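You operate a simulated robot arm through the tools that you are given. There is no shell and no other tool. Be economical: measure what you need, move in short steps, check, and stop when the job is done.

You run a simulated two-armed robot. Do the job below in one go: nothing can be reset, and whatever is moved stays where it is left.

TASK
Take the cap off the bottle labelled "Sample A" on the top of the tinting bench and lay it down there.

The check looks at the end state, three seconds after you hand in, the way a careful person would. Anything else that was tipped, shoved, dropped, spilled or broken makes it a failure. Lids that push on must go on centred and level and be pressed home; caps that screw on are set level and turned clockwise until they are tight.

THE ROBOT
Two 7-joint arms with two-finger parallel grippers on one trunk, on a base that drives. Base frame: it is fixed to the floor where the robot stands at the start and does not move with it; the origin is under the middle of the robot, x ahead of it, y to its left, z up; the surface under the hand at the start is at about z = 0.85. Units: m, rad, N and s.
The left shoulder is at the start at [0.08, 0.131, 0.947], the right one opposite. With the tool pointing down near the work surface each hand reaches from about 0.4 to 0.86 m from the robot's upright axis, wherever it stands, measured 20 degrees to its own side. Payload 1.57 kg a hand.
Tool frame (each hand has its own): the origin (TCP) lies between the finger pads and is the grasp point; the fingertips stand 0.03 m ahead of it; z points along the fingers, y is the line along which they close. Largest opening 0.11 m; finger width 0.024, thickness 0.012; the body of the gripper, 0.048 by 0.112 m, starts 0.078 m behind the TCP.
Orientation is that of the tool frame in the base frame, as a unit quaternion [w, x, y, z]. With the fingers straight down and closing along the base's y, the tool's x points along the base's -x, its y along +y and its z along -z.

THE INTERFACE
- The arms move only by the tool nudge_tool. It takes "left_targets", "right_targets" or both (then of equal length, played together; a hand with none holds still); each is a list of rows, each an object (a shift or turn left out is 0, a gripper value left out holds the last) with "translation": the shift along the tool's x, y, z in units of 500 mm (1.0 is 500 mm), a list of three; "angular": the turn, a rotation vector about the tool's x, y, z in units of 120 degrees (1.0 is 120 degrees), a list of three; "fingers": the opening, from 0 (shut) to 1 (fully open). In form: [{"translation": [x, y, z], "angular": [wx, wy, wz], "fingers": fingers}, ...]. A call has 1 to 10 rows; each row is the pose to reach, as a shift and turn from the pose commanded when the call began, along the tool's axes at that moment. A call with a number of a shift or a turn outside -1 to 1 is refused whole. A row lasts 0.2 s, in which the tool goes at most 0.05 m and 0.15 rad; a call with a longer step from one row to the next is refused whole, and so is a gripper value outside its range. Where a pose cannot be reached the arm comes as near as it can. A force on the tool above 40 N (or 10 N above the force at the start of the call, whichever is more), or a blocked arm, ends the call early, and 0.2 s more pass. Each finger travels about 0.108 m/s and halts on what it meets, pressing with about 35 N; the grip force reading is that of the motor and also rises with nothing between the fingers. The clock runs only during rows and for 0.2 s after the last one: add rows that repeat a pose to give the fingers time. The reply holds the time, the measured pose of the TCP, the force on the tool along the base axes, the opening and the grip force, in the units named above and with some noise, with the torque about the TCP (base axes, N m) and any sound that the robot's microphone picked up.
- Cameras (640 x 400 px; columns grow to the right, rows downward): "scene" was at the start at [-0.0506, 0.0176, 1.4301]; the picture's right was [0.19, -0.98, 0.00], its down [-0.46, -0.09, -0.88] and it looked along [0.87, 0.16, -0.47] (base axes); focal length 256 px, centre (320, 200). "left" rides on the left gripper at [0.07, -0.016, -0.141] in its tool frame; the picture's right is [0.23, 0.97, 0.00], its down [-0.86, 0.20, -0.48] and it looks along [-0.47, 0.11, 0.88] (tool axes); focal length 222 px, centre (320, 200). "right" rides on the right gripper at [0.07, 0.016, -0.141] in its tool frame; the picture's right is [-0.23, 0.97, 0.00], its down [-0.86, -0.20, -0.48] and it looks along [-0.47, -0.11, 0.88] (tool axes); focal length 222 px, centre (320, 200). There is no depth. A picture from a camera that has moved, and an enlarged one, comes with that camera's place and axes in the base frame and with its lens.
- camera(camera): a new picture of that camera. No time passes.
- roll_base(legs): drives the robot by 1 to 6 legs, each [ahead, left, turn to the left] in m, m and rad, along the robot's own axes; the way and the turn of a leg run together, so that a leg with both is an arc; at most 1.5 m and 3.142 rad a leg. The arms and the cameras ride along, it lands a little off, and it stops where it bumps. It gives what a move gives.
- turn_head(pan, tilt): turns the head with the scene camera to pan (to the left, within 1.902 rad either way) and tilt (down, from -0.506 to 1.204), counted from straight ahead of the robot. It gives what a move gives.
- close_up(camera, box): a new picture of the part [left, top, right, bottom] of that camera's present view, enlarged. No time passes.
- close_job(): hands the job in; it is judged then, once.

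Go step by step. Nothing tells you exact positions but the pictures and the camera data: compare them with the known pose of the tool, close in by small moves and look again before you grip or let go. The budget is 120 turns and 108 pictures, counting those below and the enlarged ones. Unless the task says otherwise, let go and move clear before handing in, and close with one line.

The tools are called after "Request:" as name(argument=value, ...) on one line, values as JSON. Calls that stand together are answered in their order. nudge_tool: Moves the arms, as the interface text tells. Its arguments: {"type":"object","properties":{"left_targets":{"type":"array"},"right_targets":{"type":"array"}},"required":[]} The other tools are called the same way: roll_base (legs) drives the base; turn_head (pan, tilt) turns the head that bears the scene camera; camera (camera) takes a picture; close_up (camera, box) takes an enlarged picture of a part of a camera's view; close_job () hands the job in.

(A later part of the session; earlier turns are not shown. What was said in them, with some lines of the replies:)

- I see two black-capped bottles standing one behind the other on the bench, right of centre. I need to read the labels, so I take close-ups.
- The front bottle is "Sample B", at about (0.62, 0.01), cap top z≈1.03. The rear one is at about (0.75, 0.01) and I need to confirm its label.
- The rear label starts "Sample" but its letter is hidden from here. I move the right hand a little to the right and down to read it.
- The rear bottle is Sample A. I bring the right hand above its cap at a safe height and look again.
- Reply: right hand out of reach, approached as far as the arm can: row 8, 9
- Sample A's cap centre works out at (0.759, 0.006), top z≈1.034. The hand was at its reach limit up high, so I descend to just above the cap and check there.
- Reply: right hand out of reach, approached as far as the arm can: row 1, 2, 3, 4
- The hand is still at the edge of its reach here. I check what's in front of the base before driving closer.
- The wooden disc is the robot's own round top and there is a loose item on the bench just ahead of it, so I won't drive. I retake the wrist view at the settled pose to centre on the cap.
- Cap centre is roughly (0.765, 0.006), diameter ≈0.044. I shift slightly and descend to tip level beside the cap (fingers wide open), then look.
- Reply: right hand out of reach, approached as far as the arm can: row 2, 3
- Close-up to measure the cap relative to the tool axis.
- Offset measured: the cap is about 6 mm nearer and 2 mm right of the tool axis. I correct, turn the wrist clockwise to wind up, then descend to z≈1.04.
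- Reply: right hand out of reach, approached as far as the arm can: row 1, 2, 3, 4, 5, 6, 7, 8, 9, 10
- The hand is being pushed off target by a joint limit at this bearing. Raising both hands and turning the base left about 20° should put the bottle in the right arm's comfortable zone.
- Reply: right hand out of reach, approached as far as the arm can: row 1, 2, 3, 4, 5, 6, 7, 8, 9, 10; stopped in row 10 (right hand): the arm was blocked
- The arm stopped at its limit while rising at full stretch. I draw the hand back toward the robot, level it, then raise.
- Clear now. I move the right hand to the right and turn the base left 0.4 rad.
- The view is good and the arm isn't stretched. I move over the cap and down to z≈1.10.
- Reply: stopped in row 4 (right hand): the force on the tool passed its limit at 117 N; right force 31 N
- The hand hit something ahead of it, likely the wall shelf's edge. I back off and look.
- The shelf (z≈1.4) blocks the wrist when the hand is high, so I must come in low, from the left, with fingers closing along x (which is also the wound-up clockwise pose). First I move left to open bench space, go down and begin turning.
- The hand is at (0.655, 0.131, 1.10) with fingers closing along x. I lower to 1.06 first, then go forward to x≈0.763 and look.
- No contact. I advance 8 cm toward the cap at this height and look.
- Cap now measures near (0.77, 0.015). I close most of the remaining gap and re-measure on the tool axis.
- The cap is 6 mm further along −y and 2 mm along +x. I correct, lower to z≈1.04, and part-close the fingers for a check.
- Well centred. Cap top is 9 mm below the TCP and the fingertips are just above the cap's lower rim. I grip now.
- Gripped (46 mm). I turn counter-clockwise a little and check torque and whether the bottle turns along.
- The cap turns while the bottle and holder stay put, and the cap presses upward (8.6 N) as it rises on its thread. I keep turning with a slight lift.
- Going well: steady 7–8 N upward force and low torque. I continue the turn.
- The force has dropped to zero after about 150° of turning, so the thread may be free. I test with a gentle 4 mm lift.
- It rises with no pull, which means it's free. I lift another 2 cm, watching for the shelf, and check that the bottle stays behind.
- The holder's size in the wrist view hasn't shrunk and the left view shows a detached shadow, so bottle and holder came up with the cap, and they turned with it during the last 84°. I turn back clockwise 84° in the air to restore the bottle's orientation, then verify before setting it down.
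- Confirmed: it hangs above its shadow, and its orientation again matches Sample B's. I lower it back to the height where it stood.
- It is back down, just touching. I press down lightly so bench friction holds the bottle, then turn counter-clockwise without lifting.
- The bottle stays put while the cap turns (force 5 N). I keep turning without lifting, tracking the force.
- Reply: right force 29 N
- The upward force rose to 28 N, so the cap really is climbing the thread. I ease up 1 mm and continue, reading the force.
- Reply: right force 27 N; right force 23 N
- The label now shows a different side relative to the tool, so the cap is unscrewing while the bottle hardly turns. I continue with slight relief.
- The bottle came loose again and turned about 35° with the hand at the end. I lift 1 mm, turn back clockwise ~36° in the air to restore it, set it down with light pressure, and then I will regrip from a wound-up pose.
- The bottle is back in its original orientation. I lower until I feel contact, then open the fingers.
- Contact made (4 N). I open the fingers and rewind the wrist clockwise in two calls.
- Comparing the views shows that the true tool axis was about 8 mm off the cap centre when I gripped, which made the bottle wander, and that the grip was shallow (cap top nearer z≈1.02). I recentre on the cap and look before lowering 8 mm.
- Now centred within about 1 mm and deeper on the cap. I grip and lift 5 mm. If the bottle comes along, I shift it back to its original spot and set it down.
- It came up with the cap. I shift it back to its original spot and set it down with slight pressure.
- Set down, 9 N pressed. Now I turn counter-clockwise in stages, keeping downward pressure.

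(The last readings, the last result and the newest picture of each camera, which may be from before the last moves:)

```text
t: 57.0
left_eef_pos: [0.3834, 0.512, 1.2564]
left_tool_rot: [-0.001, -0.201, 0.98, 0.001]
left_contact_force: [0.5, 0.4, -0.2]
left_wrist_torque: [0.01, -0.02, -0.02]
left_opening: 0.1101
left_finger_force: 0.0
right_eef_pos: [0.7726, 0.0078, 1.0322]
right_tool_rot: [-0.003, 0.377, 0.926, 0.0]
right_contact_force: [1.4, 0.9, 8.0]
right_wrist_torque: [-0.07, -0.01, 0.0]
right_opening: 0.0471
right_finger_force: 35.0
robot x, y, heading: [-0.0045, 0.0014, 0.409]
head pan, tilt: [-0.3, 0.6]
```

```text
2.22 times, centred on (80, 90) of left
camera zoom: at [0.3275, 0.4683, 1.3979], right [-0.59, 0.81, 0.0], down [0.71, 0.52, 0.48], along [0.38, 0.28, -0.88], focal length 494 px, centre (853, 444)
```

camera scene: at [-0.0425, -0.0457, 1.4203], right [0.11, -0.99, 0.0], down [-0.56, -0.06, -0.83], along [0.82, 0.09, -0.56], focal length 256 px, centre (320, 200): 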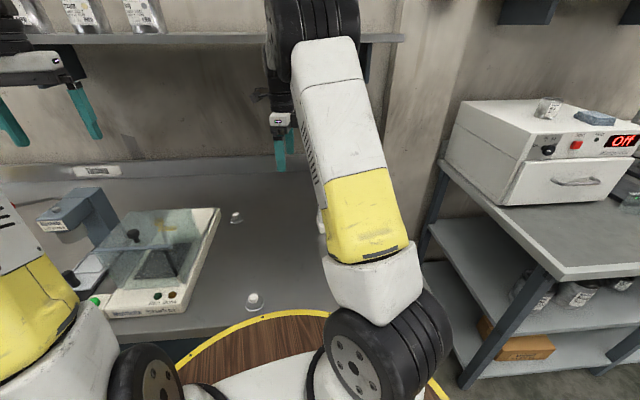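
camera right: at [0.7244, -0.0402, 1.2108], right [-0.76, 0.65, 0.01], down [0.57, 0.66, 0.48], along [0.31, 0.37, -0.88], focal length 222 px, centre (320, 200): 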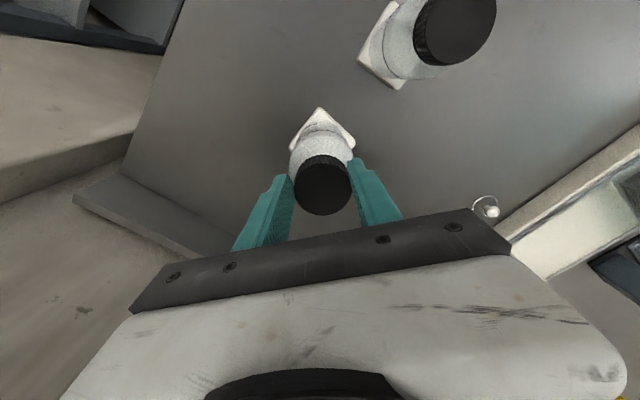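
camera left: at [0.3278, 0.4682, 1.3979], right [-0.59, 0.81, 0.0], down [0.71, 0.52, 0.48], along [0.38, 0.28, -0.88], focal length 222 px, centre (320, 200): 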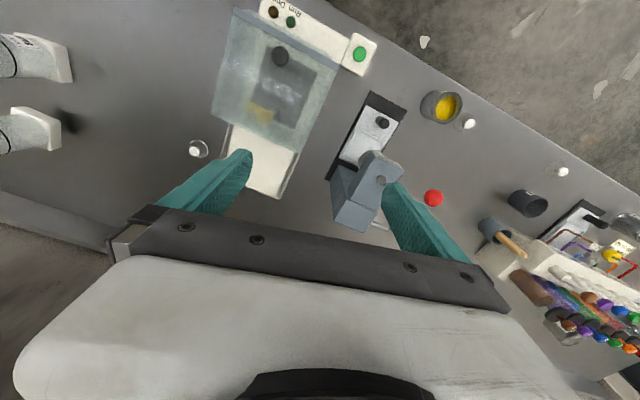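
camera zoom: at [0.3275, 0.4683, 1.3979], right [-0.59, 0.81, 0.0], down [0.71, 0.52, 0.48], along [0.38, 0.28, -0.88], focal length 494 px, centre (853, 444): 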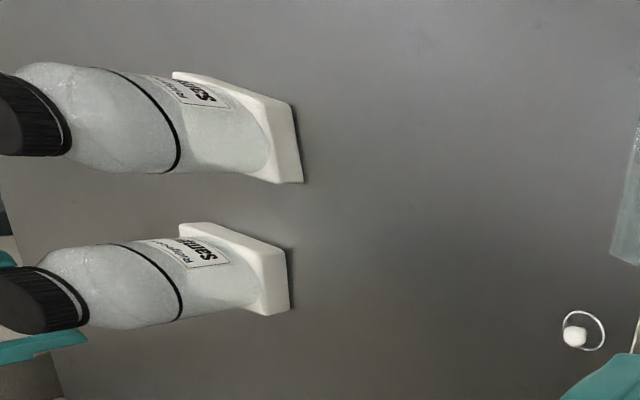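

Excellent: the bottle stays still and the force holds at 8 N. I continue turning.

Request:
nudge_tool(right_targets=[{"angular": [0, 0, -0.07]}, {"angular": [0, 0, -0.14]}, {"angular": [0, 0, -0.21]}, {"angular": [0, 0, -0.28]}, {"angular": [0, 0, -0.35]}, {"angular": [0, 0, -0.42]}])

Request:
nudge_tool(right_targets=[{"angular": [0, 0, -0.07]}, {"angular": [0, 0, -0.14]}, {"angular": [0, 0, -0.21]}, {"angular": [0, 0, -0.28]}, {"angular": [0, 0, -0.35]}, {"angular": [0, 0, -0.42]}])

Request:
close_up(camera="left", box=[0, 0, 160, 180])

```text
t: 58.4
left_eef_pos: [0.3851, 0.511, 1.2567]
left_tool_rot: [-0.001, -0.201, 0.979, -0.001]
left_contact_force: [0.4, -0.6, 0.1]
left_wrist_torque: [-0.01, -0.02, -0.02]
left_opening: 0.1101
left_finger_force: 0.0
right_eef_pos: [0.7717, 0.0072, 1.0333]
right_tool_rot: [-0.003, -0.054, 0.999, 0.002]
right_contact_force: [0.3, 0.3, 0.1]
right_wrist_torque: [0.02, -0.01, 0.0]
right_opening: 0.0471
right_finger_force: 34.6
robot x, y, heading: [-0.0002, 0.0014, 0.407]
head pan, tilt: [-0.3, 0.6]
```

```text
t: 59.8
left_eef_pos: [0.3858, 0.5124, 1.2579]
left_tool_rot: [-0.001, -0.201, 0.98, 0.0]
left_contact_force: [-0.6, 0.5, 0.7]
left_wrist_torque: [0.0, -0.01, -0.01]
left_opening: 0.11
left_finger_force: 0.1
right_eef_pos: [0.7717, 0.0073, 1.0326]
right_tool_rot: [-0.001, -0.473, 0.881, 0.002]
right_contact_force: [0.2, -0.3, -0.6]
right_wrist_torque: [0.01, 0.02, 0.01]
right_opening: 0.047
right_finger_force: 35.0
robot x, y, heading: [-0.0035, -0.0004, 0.409]
head pan, tilt: [-0.3, 0.6]
```

```text
2.22 times, centred on (80, 90) of left
camera zoom: at [0.3278, 0.4682, 1.3979], right [-0.59, 0.81, 0.0], down [0.71, 0.52, 0.48], along [0.38, 0.28, -0.88], focal length 494 px, centre (853, 444)
```

zoom: 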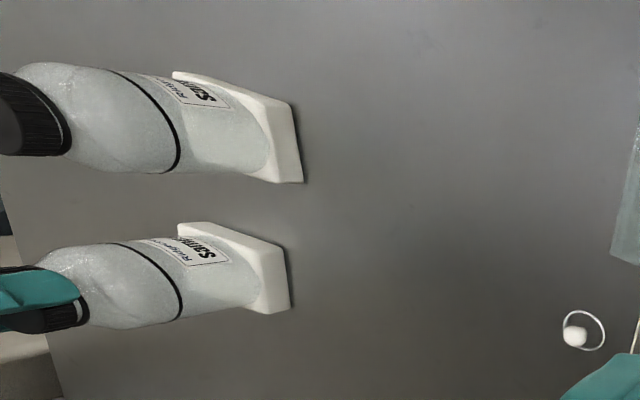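

The force is gone while the bottle stayed still, so the cap has come off its thread. I lift 8 mm and check the bottle remains.

Request:
nudge_tool(right_targets=[{"translation": [0, 0, -0.004]}, {"translation": [0, 0, -0.01]}, {"translation": [0, 0, -0.016]}, {"translation": [0, 0, -0.016]}])

Request:
close_up(camera="left", box=[0, 0, 160, 180])

Request:
close_up(camera="scene", box=[280, 130, 360, 230])

```text
t: 60.8
left_eef_pos: [0.3856, 0.5123, 1.2567]
left_tool_rot: [-0.001, -0.201, 0.98, 0.0]
left_contact_force: [-0.4, -0.5, 0.2]
left_wrist_torque: [-0.02, 0.01, 0.03]
left_opening: 0.1101
left_finger_force: 0.0
right_eef_pos: [0.7723, 0.0061, 1.0404]
right_tool_rot: [-0.002, -0.474, 0.881, 0.003]
right_contact_force: [0.7, 0.0, 0.5]
right_wrist_torque: [0.01, -0.03, -0.02]
right_opening: 0.047
right_finger_force: 34.6
robot x, y, heading: [-0.0039, -0.0007, 0.404]
head pan, tilt: [-0.3, 0.6]
```

```text
2.22 times, centred on (80, 90) of left
camera zoom: at [0.3278, 0.4682, 1.3979], right [-0.59, 0.81, 0.0], down [0.71, 0.52, 0.48], along [0.38, 0.28, -0.88], focal length 494 px, centre (853, 444)
```

zoom: 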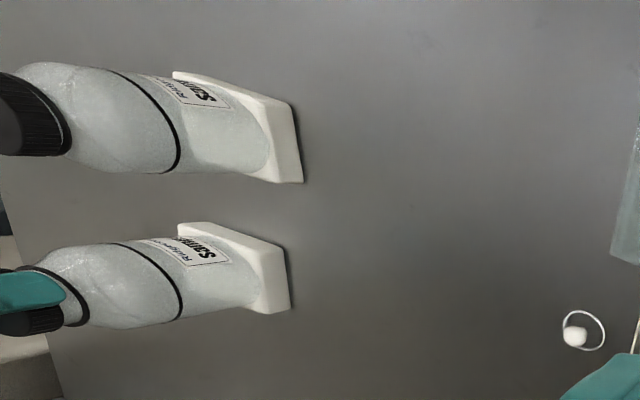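

```text
4.00 times, centred on (320, 180) of scene
camera zoom: at [-0.0425, -0.0457, 1.4202], right [0.11, -0.99, 0.0], down [-0.56, -0.06, -0.82], along [0.82, 0.09, -0.57], focal length 1023 px, centre (320, 280)
```

zoom: 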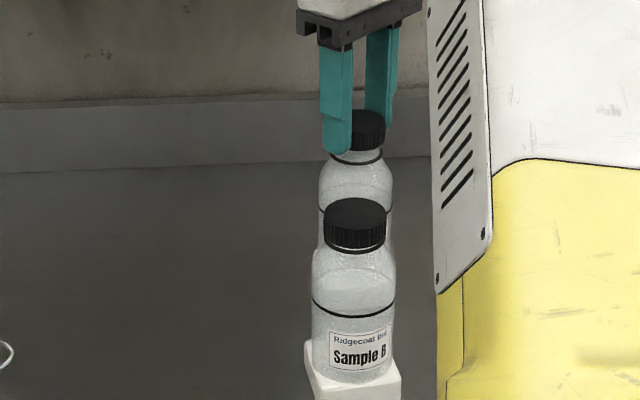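

The bottle stays and the neck shows below the cap. I lift another 28 mm to clear the neck.

Request:
nudge_tool(right_targets=[{"translation": [0, 0, -0.02]}, {"translation": [0, 0, -0.04]}, {"translation": [0, 0, -0.056]}, {"translation": [0, 0, -0.056]}])

Request:
close_up(camera="scene", box=[280, 110, 360, 210])

Request:
camera(camera="right")

```text
t: 61.8
left_eef_pos: [0.3848, 0.5114, 1.2572]
left_tool_rot: [0.0, -0.201, 0.98, 0.0]
left_contact_force: [0.1, 0.9, -0.7]
left_wrist_torque: [-0.03, -0.01, 0.0]
left_opening: 0.11
left_finger_force: 0.0
right_eef_pos: [0.7721, 0.0078, 1.0689]
right_tool_rot: [-0.001, -0.474, 0.881, 0.003]
right_contact_force: [0.4, 0.3, -0.1]
right_wrist_torque: [0.02, -0.01, 0.03]
right_opening: 0.0471
right_finger_force: 34.7
robot x, y, heading: [-0.0016, -0.0038, 0.401]
head pan, tilt: [-0.3, 0.6]
```

```text
4.00 times, centred on (320, 160) of scene
camera zoom: at [-0.0425, -0.0457, 1.4202], right [0.11, -0.99, 0.0], down [-0.56, -0.06, -0.82], along [0.82, 0.09, -0.57], focal length 1023 px, centre (320, 360)
```

zoom: 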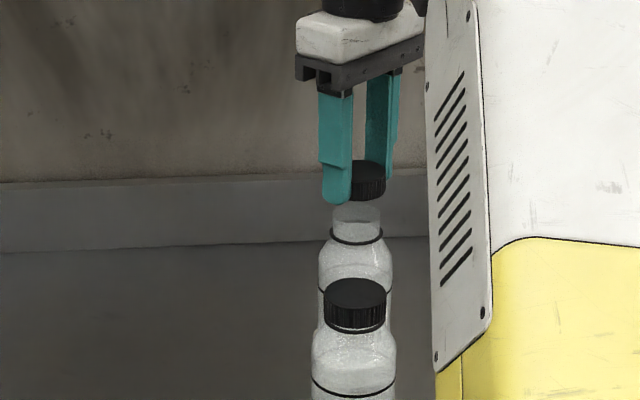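

```text
39 pictures are left
camera right: at [0.7202, -0.0427, 1.209], right [-0.69, 0.73, 0.01], down [0.64, 0.6, 0.48], along [0.34, 0.33, -0.88], focal length 222 px, centre (320, 200)
```

right: 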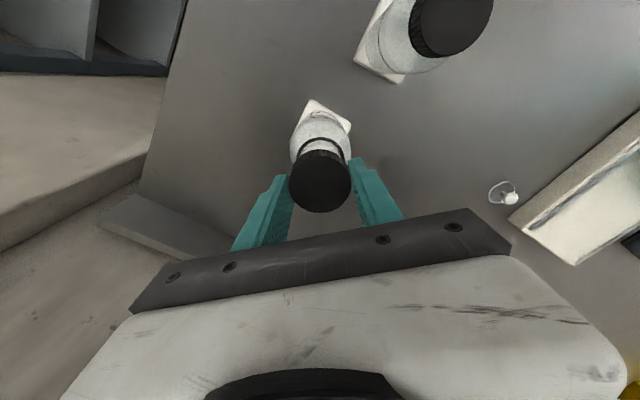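

The cap is clearly off and the neck shows below it. I carry it left to open bench, around (0.69, 0.16), then start down.

Request:
nudge_tool(right_targets=[{"translation": [-0.063, 0.0415, 0]}, {"translation": [-0.125, 0.083, 0]}, {"translation": [-0.188, 0.124, 0]}, {"translation": [-0.2506, 0.1658, 0]}, {"translation": [-0.2, 0.24, 0]}, {"translation": [-0.1624, 0.2994, 0]}, {"translation": [-0.1624, 0.2994, 0.08]}, {"translation": [-0.1624, 0.2994, 0.16]}, {"translation": [-0.1624, 0.2994, 0.2]}, {"translation": [-0.1624, 0.2994, 0.2]}])

Request:
camera(camera="scene")

Request:
camera(camera="left")

```text
t: 64.0
left_eef_pos: [0.3855, 0.5115, 1.256]
left_tool_rot: [-0.001, -0.201, 0.98, 0.0]
left_contact_force: [0.3, -0.3, 0.1]
left_wrist_torque: [-0.03, 0.01, 0.0]
left_opening: 0.11
left_finger_force: 0.1
right_eef_pos: [0.6896, 0.1587, 0.9711]
right_tool_rot: [-0.001, -0.473, 0.881, 0.003]
right_contact_force: [1.2, 1.3, 0.2]
right_wrist_torque: [-0.02, 0.0, -0.01]
right_opening: 0.0469
right_finger_force: 34.8
robot x, y, heading: [-0.0062, 0.0, 0.41]
head pan, tilt: [-0.3, 0.6]
```

```text
38 pictures are left
camera scene: at [-0.0425, -0.0457, 1.4202], right [0.11, -0.99, 0.0], down [-0.56, -0.06, -0.82], along [0.82, 0.09, -0.57], focal length 256 px, centre (320, 200)
```

scene: 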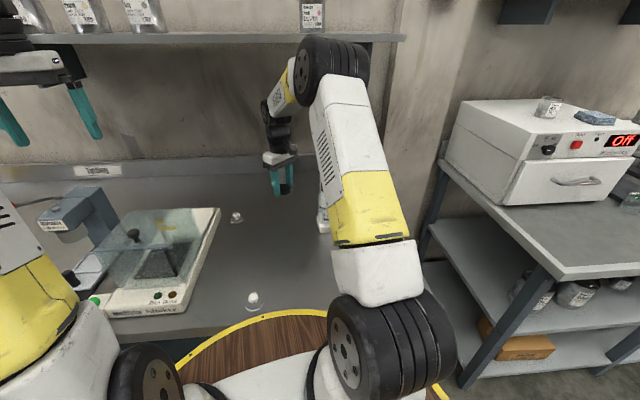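

```text
37 pictures are left
camera left: at [0.3278, 0.4682, 1.3979], right [-0.59, 0.81, 0.0], down [0.71, 0.52, 0.48], along [0.38, 0.28, -0.88], focal length 222 px, centre (320, 200)
```

left: 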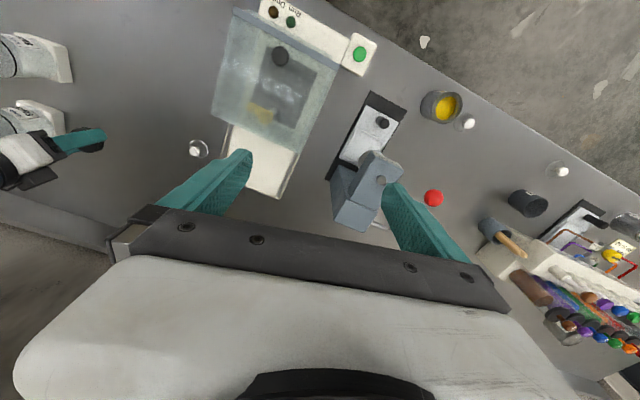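

Clear all round. I descend to about 0.905, then continue gently until contact.

Request:
nudge_tool(right_targets=[{"translation": [0, 0, 0.06]}, {"translation": [0, 0, 0.11]}, {"translation": [0, 0, 0.135]}, {"translation": [0, 0, 0.135]}])

Request:
close_up(camera="left", box=[0, 80, 160, 200])

Request:
close_up(camera="right", box=[220, 100, 420, 225])

```text
t: 65.0
left_eef_pos: [0.3854, 0.5125, 1.258]
left_tool_rot: [-0.002, -0.201, 0.98, 0.001]
left_contact_force: [-0.2, -0.7, 0.2]
left_wrist_torque: [0.04, 0.05, -0.01]
left_opening: 0.1101
left_finger_force: 0.0
right_eef_pos: [0.6897, 0.1585, 0.9032]
right_tool_rot: [-0.002, -0.473, 0.881, 0.003]
right_contact_force: [0.0, -1.6, 0.6]
right_wrist_torque: [0.01, 0.0, 0.04]
right_opening: 0.0469
right_finger_force: 34.7
robot x, y, heading: [-0.0044, -0.0004, 0.402]
head pan, tilt: [-0.3, 0.6]
```

```text
3.33 times, centred on (80, 140) of left
camera zoom: at [0.3278, 0.4682, 1.3979], right [-0.59, 0.81, 0.0], down [0.71, 0.52, 0.48], along [0.38, 0.28, -0.88], focal length 740 px, centre (1120, 400)
```

zoom: 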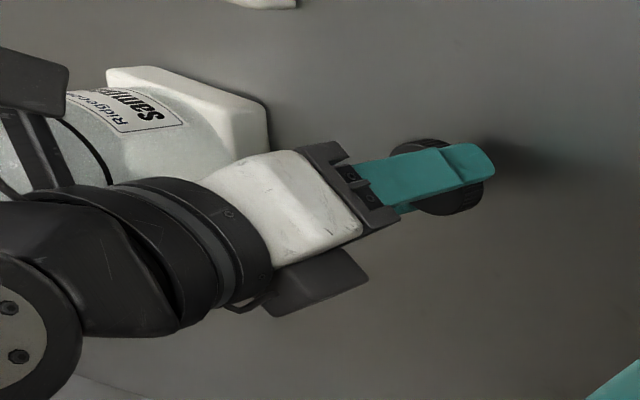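

```text
3.20 times, centred on (320, 162) of right
camera zoom: at [0.6382, 0.1085, 1.0432], right [-0.69, 0.73, 0.01], down [0.64, 0.6, 0.48], along [0.34, 0.33, -0.88], focal length 711 px, centre (320, 320)
```

zoom: 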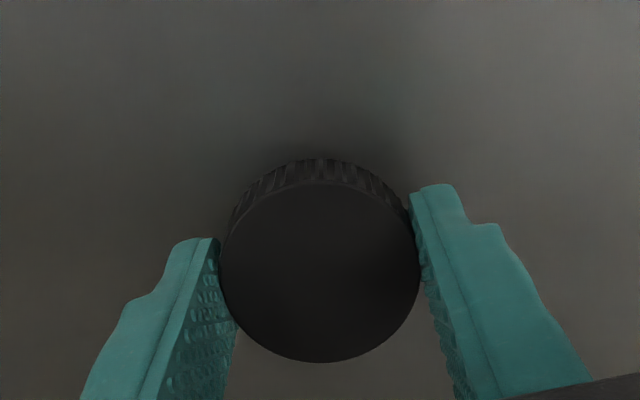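

Nearly at the surface. I lower 12 mm slowly and read the force.

Request:
nudge_tool(right_targets=[{"translation": [0, 0, 0.006]}, {"translation": [0, 0, 0.012]}, {"translation": [0, 0, 0.018]}, {"translation": [0, 0, 0.024]}])

Request:
nudge_tool(right_targets=[{"translation": [0, 0, 0.003]}, {"translation": [0, 0, 0.005]}])

Request:
close_up(camera="left", box=[60, 100, 160, 175])

```text
t: 66.0
left_eef_pos: [0.3857, 0.5124, 1.2579]
left_tool_rot: [-0.001, -0.201, 0.98, 0.0]
left_contact_force: [-0.7, -0.3, -0.8]
left_wrist_torque: [-0.01, 0.01, -0.04]
left_opening: 0.1102
left_finger_force: 0.0
right_eef_pos: [0.6922, 0.1564, 0.8904]
right_tool_rot: [-0.002, -0.473, 0.881, 0.003]
right_contact_force: [0.7, 0.5, -0.4]
right_wrist_torque: [-0.01, -0.02, 0.01]
right_opening: 0.0471
right_finger_force: 35.7
robot x, y, heading: [-0.0013, -0.0042, 0.408]
head pan, tilt: [-0.3, 0.6]
```

```text
t: 66.6
left_eef_pos: [0.3858, 0.5115, 1.2569]
left_tool_rot: [0.0, -0.201, 0.98, 0.0]
left_contact_force: [-0.1, 0.2, -0.1]
left_wrist_torque: [0.02, -0.01, 0.02]
left_opening: 0.1097
left_finger_force: 0.1
right_eef_pos: [0.6914, 0.1567, 0.8876]
right_tool_rot: [-0.002, -0.473, 0.881, 0.004]
right_contact_force: [0.3, -0.6, -0.3]
right_wrist_torque: [0.02, 0.02, 0.03]
right_opening: 0.0469
right_finger_force: 35.0
robot x, y, heading: [-0.0035, 0.0006, 0.404]
head pan, tilt: [-0.3, 0.6]
```

```text
5.33 times, centred on (110, 138) of left
camera zoom: at [0.3278, 0.4683, 1.3979], right [-0.59, 0.81, 0.0], down [0.71, 0.52, 0.48], along [0.38, 0.28, -0.88], focal length 1185 px, centre (1440, 533)
```

zoom: 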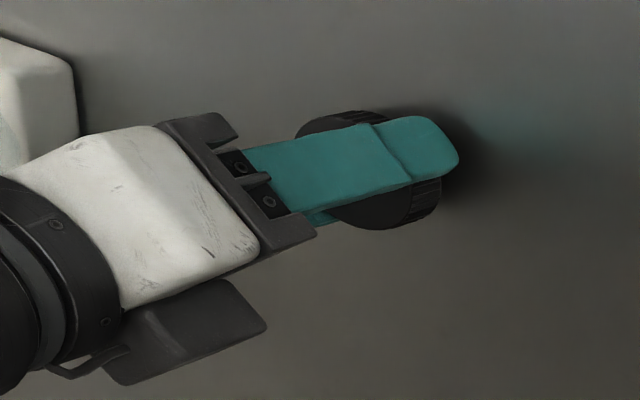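

Still just above the bench. I keep lowering in 2 mm steps.

Request:
nudge_tool(right_targets=[{"translation": [0, 0, 0.003]}, {"translation": [0, 0, 0.006]}])

Request:
nudge_tool(right_targets=[{"translation": [0, 0, 0.002]}, {"translation": [0, 0, 0.004]}])

```text
t: 67.2
left_eef_pos: [0.3862, 0.512, 1.257]
left_tool_rot: [-0.001, -0.201, 0.98, -0.001]
left_contact_force: [0.3, -1.0, -0.2]
left_wrist_torque: [-0.01, -0.02, -0.04]
left_opening: 0.1101
left_finger_force: 0.0
right_eef_pos: [0.6927, 0.1573, 0.8863]
right_tool_rot: [-0.001, -0.474, 0.881, 0.003]
right_contact_force: [0.1, -0.1, 0.6]
right_wrist_torque: [0.01, 0.01, -0.03]
right_opening: 0.0469
right_finger_force: 35.6
robot x, y, heading: [0.0011, -0.0018, 0.413]
head pan, tilt: [-0.3, 0.6]
```

```text
t: 67.8
left_eef_pos: [0.3843, 0.5117, 1.2583]
left_tool_rot: [-0.001, -0.201, 0.98, 0.0]
left_contact_force: [-0.4, -0.2, -0.5]
left_wrist_torque: [0.0, -0.01, -0.02]
left_opening: 0.1099
left_finger_force: 0.2
right_eef_pos: [0.6919, 0.1576, 0.8818]
right_tool_rot: [-0.002, -0.473, 0.881, 0.004]
right_contact_force: [0.9, 0.8, -0.7]
right_wrist_torque: [0.0, -0.02, 0.01]
right_opening: 0.0469
right_finger_force: 34.9
robot x, y, heading: [0.0019, -0.0031, 0.404]
head pan, tilt: [-0.3, 0.6]
```

Request:
nudge_tool(right_targets=[{"translation": [0, 0, 0.002]}, {"translation": [0, 0, 0.004]}])

Request:
close_up(camera="left", box=[60, 100, 160, 175])

```text
t: 68.4
left_eef_pos: [0.3844, 0.5123, 1.2573]
left_tool_rot: [0.0, -0.201, 0.98, 0.0]
left_contact_force: [-0.6, -1.3, 0.0]
left_wrist_torque: [-0.02, -0.02, 0.0]
left_opening: 0.11
left_finger_force: 0.0
right_eef_pos: [0.692, 0.1578, 0.8801]
right_tool_rot: [-0.002, -0.474, 0.881, 0.002]
right_contact_force: [0.2, -0.2, 0.4]
right_wrist_torque: [-0.02, -0.03, -0.02]
right_opening: 0.047
right_finger_force: 35.1
robot x, y, heading: [-0.0, 0.0006, 0.406]
head pan, tilt: [-0.3, 0.6]
```

```text
5.33 times, centred on (110, 138) of left
camera zoom: at [0.3278, 0.4682, 1.3979], right [-0.59, 0.81, 0.0], down [0.71, 0.52, 0.48], along [0.38, 0.28, -0.88], focal length 1185 px, centre (1440, 533)
```

zoom: 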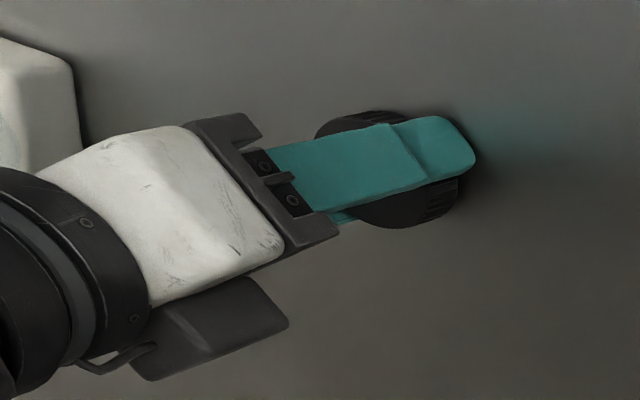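

Only a thin shadow gap remains. I continue down in small steps.

Request:
nudge_tool(right_targets=[{"translation": [0, 0, 0.002]}, {"translation": [0, 0, 0.004]}])

Request:
nudge_tool(right_targets=[{"translation": [0, 0, 0.002]}, {"translation": [0, 0, 0.004]}])

Request:
close_up(camera="left", box=[60, 100, 160, 175])

```text
t: 69.0
left_eef_pos: [0.3851, 0.5121, 1.2579]
left_tool_rot: [-0.001, -0.201, 0.98, 0.0]
left_contact_force: [0.1, 0.3, 0.2]
left_wrist_torque: [0.04, 0.01, 0.01]
left_opening: 0.11
left_finger_force: 0.1
right_eef_pos: [0.6916, 0.1581, 0.88]
right_tool_rot: [0.0, -0.473, 0.881, 0.003]
right_contact_force: [2.5, 3.6, 10.4]
right_wrist_torque: [-0.15, -0.23, 0.07]
right_opening: 0.0467
right_finger_force: 35.0
robot x, y, heading: [-0.0021, -0.0022, 0.408]
head pan, tilt: [-0.3, 0.6]
```

```text
t: 69.6
left_eef_pos: [0.3826, 0.5121, 1.258]
left_tool_rot: [0.001, -0.202, 0.979, 0.0]
left_contact_force: [-0.5, 0.5, -0.3]
left_wrist_torque: [0.02, -0.04, -0.02]
left_opening: 0.1101
left_finger_force: 0.1
right_eef_pos: [0.6918, 0.1577, 0.8799]
right_tool_rot: [0.002, -0.474, 0.881, 0.002]
right_contact_force: [-0.2, -2.3, 40.0]
right_wrist_torque: [-1.03, -0.62, 0.35]
right_opening: 0.0469
right_finger_force: 33.9
robot x, y, heading: [-0.0025, -0.0008, 0.4]
head pan, tilt: [-0.3, 0.6]
```

```text
5.33 times, centred on (110, 138) of left
camera zoom: at [0.3265, 0.4679, 1.3983], right [-0.59, 0.81, 0.0], down [0.71, 0.52, 0.48], along [0.39, 0.28, -0.88], focal length 1185 px, centre (1440, 533)
```

zoom: 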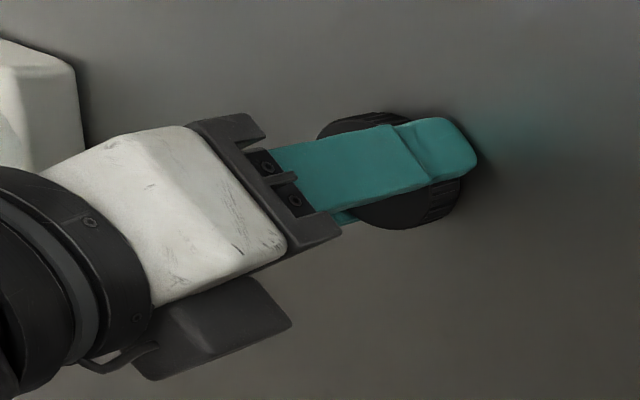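

Firm contact with the bench. I relieve the pressure, then open the fingers wide.

Request:
nudge_tool(right_targets=[{"translation": [0, 0, -0.002]}, {"translation": [0, 0, -0.0045]}, {"translation": [0, 0, -0.0045]}])

Request:
nudge_tool(right_targets=[{"fingers": 0.55}, {"fingers": 0.7}, {"fingers": 0.8}, {"fingers": 0.8}])

Request:
close_up(camera="right", box=[220, 100, 420, 225])

```text
t: 70.4
left_eef_pos: [0.3836, 0.5122, 1.2572]
left_tool_rot: [0.0, -0.201, 0.979, 0.0]
left_contact_force: [-0.9, 0.7, -0.1]
left_wrist_torque: [-0.04, 0.01, 0.02]
left_opening: 0.1098
left_finger_force: 0.0
right_eef_pos: [0.6931, 0.1583, 0.8795]
right_tool_rot: [-0.001, -0.473, 0.881, 0.004]
right_contact_force: [7.4, 4.8, 29.8]
right_wrist_torque: [-0.56, -0.76, 0.08]
right_opening: 0.047
right_finger_force: 34.9
robot x, y, heading: [-0.0006, -0.0027, 0.406]
head pan, tilt: [-0.3, 0.6]
```

```text
t: 70.9
left_eef_pos: [0.3851, 0.5122, 1.2567]
left_tool_rot: [0.0, -0.201, 0.98, 0.0]
left_contact_force: [0.0, 0.2, 0.4]
left_wrist_torque: [0.03, 0.0, 0.02]
left_opening: 0.1099
left_finger_force: 0.0
right_eef_pos: [0.6894, 0.1626, 0.881]
right_tool_rot: [-0.002, -0.475, 0.88, 0.006]
right_contact_force: [-5.3, 2.4, 7.1]
right_wrist_torque: [-0.12, -0.14, -0.04]
right_opening: 0.0723
right_finger_force: 0.1
robot x, y, heading: [-0.0015, -0.0015, 0.407]
head pan, tilt: [-0.3, 0.6]
stopped in row 2 (right hand): the force on the tool passed its limit at 42 N (the readings are from after the stop); the commanded pose is now the measured one
```

```text
3.20 times, centred on (320, 162) of right
camera zoom: at [0.637, 0.1115, 1.021], right [-0.69, 0.73, 0.01], down [0.64, 0.6, 0.48], along [0.34, 0.34, -0.88], focal length 711 px, centre (320, 320)
```

zoom: 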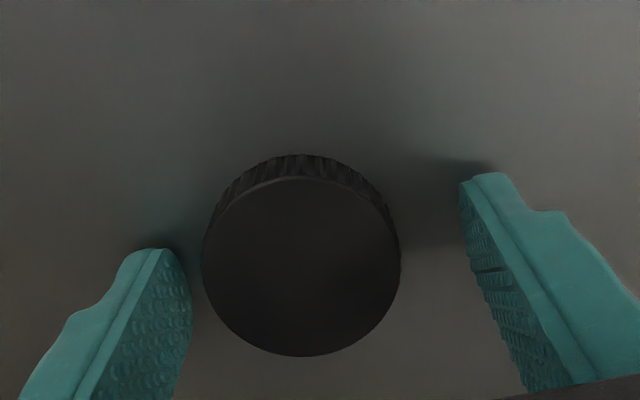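

The cap lies flat on the bench and is released. I rise straight up and back, opening wider as I go.

Request:
nudge_tool(right_targets=[{"translation": [0, 0, -0.006]}, {"translation": [0, 0, -0.012], "fingers": 0.95}, {"translation": [0, 0, -0.02], "fingers": 0.95}, {"translation": [0, 0, -0.1], "fingers": 0.95}, {"translation": [0, 0, -0.18], "fingers": 0.95}, {"translation": [0, 0, -0.26], "fingers": 0.95}, {"translation": [0, 0, -0.3], "fingers": 0.95}])

Request:
camera(camera="right")

Request:
close_up(camera="left", box=[0, 0, 200, 200])

Request:
camera(camera="scene")

```text
t: 72.5
left_eef_pos: [0.3845, 0.5118, 1.2573]
left_tool_rot: [-0.001, -0.201, 0.98, 0.0]
left_contact_force: [0.1, 0.6, 0.0]
left_wrist_torque: [0.01, 0.03, 0.0]
left_opening: 0.1098
left_finger_force: 0.1
right_eef_pos: [0.6911, 0.16, 1.0302]
right_tool_rot: [-0.004, -0.474, 0.881, 0.005]
right_contact_force: [-0.2, -1.3, 0.5]
right_wrist_torque: [0.01, 0.01, 0.02]
right_opening: 0.1044
right_finger_force: 0.1
robot x, y, heading: [-0.003, -0.0031, 0.406]
head pan, tilt: [-0.3, 0.6]
```

```text
30 pictures are left
camera right: at [0.6397, 0.1091, 1.171], right [-0.69, 0.73, 0.01], down [0.64, 0.6, 0.47], along [0.34, 0.33, -0.88], focal length 222 px, centre (320, 200)
```

right: 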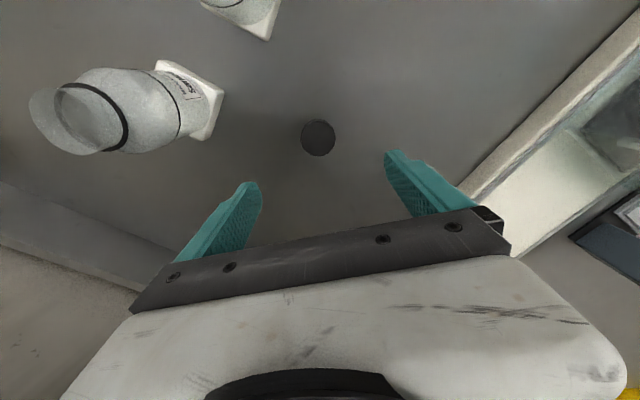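

```text
2.00 times, centred on (100, 100) of left
camera zoom: at [0.3276, 0.4685, 1.3979], right [-0.59, 0.81, 0.0], down [0.71, 0.52, 0.48], along [0.38, 0.28, -0.88], focal length 444 px, centre (760, 400)
```

zoom: 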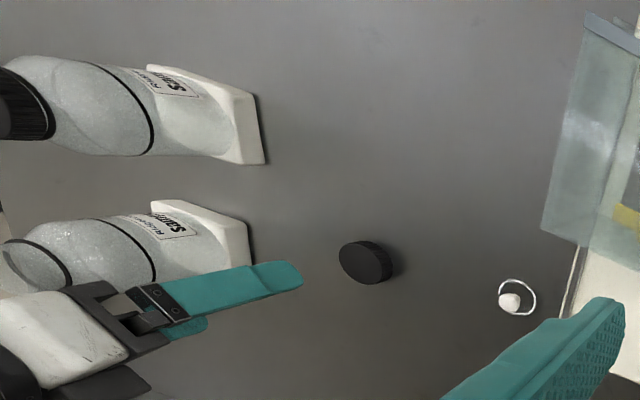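

```text
28 pictures are left
camera scene: at [-0.0425, -0.0456, 1.4202], right [0.11, -0.99, 0.0], down [-0.56, -0.06, -0.82], along [0.82, 0.09, -0.57], focal length 256 px, centre (320, 200)
```

scene: 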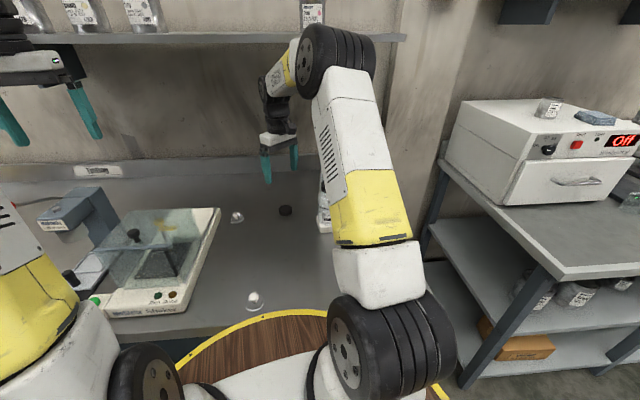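

The cap lies flat on the bench. Sample A stands open and upright at its place, Sample B and the shelf jar haven't moved, and the hand is clear, so I hand in.

Request:
close_job()

```text
The job is handed in.
```

The Sample A cap is off and lying flat on the tinting bench, with the open bottle upright on its holder at about its original spot.
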